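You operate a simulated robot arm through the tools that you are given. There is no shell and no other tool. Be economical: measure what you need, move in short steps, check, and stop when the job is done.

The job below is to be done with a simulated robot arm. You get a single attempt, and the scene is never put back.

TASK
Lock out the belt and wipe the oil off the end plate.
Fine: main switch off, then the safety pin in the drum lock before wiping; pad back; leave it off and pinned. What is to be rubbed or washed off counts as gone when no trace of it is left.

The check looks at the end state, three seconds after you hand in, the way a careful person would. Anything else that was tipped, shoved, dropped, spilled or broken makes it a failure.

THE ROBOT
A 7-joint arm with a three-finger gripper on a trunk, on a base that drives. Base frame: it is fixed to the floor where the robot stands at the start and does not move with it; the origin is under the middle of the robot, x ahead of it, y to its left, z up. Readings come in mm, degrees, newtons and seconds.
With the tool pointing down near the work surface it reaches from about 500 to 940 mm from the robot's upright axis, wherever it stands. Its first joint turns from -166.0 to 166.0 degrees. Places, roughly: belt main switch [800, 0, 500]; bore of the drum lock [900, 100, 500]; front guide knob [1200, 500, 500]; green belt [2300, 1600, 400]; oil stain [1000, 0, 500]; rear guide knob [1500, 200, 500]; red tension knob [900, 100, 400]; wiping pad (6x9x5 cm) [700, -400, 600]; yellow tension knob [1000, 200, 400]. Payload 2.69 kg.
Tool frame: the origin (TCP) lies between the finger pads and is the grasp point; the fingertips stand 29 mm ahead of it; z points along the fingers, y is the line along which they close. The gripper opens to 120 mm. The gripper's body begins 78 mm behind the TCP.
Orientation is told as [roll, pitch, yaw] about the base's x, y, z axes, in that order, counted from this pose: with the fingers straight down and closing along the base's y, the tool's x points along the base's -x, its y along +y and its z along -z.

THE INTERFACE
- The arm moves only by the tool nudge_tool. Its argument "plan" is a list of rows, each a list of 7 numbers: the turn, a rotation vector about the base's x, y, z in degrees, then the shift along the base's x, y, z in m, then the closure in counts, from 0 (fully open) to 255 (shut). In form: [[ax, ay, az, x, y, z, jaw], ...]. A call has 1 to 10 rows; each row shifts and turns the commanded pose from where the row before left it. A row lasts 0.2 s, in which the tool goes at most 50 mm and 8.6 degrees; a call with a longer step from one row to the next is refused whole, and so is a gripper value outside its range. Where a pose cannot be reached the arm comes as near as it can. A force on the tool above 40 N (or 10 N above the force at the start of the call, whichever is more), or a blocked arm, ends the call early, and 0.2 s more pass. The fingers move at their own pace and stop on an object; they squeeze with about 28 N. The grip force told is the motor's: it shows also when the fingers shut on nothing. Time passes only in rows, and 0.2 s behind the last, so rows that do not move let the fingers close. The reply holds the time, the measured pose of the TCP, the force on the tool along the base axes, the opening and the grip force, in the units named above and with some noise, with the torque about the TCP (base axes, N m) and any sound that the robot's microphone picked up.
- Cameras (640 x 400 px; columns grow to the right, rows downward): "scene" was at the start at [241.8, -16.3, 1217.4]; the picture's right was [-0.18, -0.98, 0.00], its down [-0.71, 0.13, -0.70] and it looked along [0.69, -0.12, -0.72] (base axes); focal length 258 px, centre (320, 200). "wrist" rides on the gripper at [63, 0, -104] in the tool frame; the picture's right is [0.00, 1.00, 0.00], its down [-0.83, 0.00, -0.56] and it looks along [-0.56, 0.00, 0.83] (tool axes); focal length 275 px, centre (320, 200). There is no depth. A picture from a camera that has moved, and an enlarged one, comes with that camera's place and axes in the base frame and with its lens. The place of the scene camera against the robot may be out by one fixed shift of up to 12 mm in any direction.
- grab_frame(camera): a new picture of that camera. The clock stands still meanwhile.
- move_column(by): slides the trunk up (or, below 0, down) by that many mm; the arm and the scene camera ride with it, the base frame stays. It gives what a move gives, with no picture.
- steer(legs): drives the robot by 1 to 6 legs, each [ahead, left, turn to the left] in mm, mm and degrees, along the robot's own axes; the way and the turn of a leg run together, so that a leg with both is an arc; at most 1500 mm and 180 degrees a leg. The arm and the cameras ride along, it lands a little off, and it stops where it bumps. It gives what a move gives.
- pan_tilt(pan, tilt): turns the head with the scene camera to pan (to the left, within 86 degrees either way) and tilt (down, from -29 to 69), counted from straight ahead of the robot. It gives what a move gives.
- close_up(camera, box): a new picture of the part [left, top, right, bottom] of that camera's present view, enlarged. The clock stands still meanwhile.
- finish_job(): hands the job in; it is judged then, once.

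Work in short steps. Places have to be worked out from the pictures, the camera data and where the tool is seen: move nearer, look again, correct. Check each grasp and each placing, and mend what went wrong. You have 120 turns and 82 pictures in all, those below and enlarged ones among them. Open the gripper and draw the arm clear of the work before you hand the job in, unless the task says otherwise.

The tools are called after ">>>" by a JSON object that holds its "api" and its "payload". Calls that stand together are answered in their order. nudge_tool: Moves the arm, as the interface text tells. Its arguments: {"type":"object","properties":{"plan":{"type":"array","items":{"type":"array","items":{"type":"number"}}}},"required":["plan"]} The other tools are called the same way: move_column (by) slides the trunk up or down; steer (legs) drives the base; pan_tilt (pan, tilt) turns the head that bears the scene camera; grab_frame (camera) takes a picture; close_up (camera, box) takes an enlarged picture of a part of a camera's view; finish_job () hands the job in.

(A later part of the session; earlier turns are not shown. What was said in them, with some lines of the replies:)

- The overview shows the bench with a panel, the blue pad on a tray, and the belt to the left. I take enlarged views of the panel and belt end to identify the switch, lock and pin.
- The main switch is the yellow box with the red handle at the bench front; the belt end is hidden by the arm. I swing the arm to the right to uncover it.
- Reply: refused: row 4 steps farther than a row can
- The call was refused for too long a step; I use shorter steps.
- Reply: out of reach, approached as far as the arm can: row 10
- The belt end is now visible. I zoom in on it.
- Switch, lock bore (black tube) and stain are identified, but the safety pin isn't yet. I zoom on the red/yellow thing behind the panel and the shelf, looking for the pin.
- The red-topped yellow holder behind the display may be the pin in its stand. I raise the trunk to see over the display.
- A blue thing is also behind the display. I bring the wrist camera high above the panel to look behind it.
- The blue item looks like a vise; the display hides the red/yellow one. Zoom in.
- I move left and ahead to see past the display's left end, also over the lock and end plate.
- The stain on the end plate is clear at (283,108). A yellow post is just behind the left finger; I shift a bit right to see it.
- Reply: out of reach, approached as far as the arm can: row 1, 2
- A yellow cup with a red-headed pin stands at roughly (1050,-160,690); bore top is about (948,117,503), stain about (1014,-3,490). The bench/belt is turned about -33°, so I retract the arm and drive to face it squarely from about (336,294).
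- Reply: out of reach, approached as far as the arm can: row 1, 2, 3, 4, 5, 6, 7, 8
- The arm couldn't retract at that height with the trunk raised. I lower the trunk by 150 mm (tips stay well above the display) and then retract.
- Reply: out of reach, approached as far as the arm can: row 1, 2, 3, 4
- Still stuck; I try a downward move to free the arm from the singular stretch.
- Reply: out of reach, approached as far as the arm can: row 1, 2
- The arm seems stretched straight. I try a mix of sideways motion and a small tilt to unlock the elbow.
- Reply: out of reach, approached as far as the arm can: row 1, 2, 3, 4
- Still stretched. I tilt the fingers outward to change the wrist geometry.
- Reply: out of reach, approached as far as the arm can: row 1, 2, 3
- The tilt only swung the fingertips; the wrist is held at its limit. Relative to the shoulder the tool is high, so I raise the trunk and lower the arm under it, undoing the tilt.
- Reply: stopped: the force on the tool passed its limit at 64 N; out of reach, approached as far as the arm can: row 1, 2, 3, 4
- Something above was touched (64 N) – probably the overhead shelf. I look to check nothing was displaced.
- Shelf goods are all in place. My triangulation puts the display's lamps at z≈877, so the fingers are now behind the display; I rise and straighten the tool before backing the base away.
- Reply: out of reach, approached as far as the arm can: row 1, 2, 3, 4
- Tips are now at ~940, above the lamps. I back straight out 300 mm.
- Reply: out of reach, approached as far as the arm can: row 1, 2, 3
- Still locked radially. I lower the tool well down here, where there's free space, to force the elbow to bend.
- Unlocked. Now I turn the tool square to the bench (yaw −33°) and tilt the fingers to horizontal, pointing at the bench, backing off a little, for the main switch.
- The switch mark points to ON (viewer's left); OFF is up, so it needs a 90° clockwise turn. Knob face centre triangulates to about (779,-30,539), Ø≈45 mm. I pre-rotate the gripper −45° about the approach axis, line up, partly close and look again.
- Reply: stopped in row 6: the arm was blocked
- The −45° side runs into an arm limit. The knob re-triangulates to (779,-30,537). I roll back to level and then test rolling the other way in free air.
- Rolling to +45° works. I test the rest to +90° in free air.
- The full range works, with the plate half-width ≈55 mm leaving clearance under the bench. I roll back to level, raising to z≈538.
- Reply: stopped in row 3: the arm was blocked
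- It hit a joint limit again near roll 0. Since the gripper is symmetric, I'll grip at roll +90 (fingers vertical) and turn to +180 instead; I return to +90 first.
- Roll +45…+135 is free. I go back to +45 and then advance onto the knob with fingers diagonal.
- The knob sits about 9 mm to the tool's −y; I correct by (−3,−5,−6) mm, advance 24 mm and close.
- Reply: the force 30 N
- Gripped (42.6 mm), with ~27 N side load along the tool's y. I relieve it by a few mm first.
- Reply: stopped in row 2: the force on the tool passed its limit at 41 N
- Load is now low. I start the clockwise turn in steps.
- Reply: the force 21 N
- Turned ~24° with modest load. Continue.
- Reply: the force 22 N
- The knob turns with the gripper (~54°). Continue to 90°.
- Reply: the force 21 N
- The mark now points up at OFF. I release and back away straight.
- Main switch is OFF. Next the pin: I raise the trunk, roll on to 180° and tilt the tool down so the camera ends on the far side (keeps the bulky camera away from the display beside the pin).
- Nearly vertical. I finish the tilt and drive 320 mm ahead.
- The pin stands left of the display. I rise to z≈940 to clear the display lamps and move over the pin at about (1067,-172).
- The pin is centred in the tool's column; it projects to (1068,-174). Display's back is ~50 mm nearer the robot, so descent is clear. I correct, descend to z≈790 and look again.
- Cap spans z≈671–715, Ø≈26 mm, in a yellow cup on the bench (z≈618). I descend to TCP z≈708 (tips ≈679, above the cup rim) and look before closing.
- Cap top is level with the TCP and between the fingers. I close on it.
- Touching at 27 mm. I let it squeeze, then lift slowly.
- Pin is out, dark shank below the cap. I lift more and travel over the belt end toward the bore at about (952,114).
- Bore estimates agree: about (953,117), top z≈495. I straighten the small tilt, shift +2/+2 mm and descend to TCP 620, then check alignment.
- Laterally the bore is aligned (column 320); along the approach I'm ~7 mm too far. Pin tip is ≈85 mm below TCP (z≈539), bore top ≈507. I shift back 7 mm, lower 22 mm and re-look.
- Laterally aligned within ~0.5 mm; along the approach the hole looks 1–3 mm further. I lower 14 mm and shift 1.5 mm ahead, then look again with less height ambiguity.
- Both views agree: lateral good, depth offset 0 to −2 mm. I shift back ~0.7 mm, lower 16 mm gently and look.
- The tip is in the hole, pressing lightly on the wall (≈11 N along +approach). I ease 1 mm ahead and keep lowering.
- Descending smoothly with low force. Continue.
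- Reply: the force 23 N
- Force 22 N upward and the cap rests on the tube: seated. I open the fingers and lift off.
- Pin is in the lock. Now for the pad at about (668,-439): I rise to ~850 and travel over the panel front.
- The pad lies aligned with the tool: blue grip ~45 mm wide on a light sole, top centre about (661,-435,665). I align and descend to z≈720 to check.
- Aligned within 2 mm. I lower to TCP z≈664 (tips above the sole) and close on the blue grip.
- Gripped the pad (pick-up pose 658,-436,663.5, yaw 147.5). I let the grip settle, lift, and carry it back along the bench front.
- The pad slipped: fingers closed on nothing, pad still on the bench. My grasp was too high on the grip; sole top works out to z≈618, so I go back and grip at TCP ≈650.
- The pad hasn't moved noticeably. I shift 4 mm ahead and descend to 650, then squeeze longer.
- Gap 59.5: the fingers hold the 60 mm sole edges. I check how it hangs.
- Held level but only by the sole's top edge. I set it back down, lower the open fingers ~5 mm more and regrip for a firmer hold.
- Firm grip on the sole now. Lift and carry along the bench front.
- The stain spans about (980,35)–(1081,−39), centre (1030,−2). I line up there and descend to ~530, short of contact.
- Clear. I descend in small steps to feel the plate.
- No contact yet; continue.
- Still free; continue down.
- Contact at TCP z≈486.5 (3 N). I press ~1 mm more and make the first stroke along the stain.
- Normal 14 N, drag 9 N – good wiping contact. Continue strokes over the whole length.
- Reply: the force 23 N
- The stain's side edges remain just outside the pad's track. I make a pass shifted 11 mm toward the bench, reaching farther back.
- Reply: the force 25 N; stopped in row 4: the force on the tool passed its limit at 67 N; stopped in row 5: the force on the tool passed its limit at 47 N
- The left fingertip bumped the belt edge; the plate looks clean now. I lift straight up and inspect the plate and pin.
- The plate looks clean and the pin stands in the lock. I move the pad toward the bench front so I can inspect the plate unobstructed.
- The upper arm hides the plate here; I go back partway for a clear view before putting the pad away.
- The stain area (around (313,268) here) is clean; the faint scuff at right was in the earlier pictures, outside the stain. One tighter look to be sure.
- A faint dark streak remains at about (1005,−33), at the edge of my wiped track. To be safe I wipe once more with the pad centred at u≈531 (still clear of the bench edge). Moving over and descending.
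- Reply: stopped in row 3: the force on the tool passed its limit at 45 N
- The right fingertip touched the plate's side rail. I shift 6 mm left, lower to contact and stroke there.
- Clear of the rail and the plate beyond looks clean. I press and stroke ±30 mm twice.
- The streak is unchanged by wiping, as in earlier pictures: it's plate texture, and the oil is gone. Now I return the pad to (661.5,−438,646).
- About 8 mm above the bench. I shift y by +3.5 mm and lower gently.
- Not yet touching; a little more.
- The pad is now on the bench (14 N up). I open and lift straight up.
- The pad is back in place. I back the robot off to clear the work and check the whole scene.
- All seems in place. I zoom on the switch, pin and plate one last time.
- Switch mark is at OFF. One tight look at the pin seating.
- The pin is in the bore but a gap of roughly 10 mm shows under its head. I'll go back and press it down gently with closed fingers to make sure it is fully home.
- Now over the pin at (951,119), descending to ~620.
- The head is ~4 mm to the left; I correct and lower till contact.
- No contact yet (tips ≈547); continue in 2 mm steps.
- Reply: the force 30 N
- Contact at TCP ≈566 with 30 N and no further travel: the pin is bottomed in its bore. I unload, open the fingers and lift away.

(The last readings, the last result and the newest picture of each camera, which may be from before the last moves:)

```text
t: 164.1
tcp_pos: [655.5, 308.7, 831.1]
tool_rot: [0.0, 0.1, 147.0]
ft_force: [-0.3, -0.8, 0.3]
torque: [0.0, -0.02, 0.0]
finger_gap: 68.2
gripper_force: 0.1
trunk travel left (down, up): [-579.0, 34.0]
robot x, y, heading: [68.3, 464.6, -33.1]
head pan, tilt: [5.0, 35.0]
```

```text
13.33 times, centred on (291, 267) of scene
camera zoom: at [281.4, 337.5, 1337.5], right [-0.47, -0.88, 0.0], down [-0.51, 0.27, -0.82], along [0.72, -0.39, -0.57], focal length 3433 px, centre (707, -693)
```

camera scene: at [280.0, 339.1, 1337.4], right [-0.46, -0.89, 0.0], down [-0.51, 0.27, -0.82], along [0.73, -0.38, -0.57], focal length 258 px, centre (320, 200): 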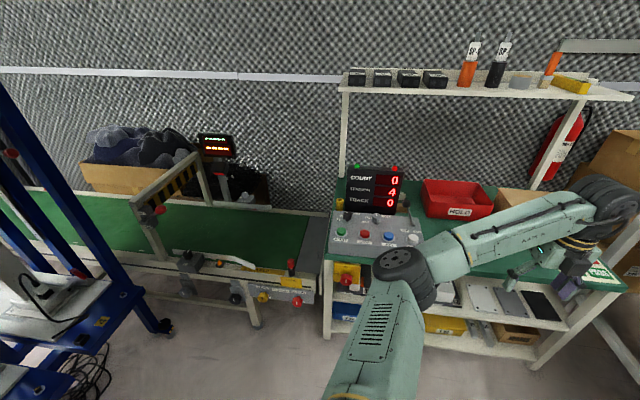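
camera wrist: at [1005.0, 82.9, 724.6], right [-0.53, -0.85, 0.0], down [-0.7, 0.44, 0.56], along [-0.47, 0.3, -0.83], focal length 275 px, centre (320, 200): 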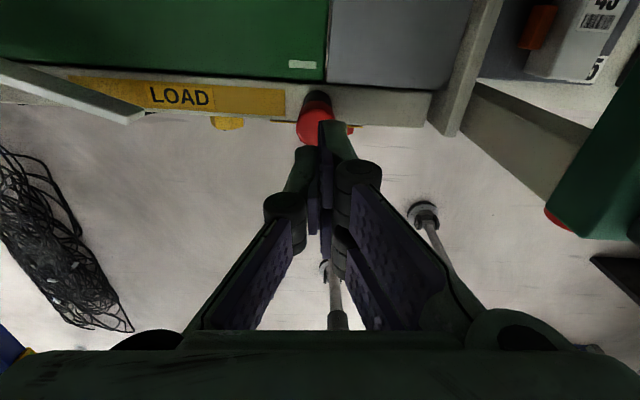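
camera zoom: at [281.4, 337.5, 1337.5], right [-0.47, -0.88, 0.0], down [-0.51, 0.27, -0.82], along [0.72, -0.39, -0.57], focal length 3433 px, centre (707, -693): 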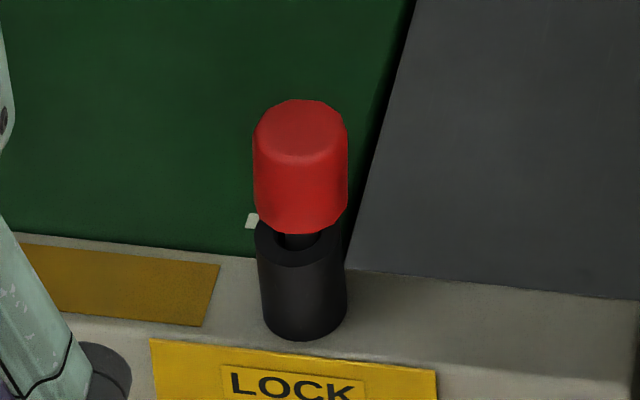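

The pin stands upright in the lock and doesn't go any deeper. The switch is off, the plate is clean, the pad is back and the arm is clear, so I hand the job in.

>>> {"api": "finish_job", "payload": {}}

```text
The job is handed in.
```

The job is handed in: the main switch is off, the safety pin is in the drum lock, the oil is wiped off the end plate, and the pad is back within a few millimetres of its place.

- **Pin:** it stops with roughly a 10 mm gap under its head. I pressed it with about 30 N and it went no deeper, so I took it as fully in.
- **Plate:** a faint dark streak remains beside where the oil was. More wiping did not change it, so I judged it a mark in the plate, not oil.
- **Bumps:** the arm touched something overhead once, probably the shelf. While wiping, the fingers caught the belt edge and the plate's side rail. The shelf items were still in place when I looked afterwards, and I saw nothing else out of place in the last pictures.
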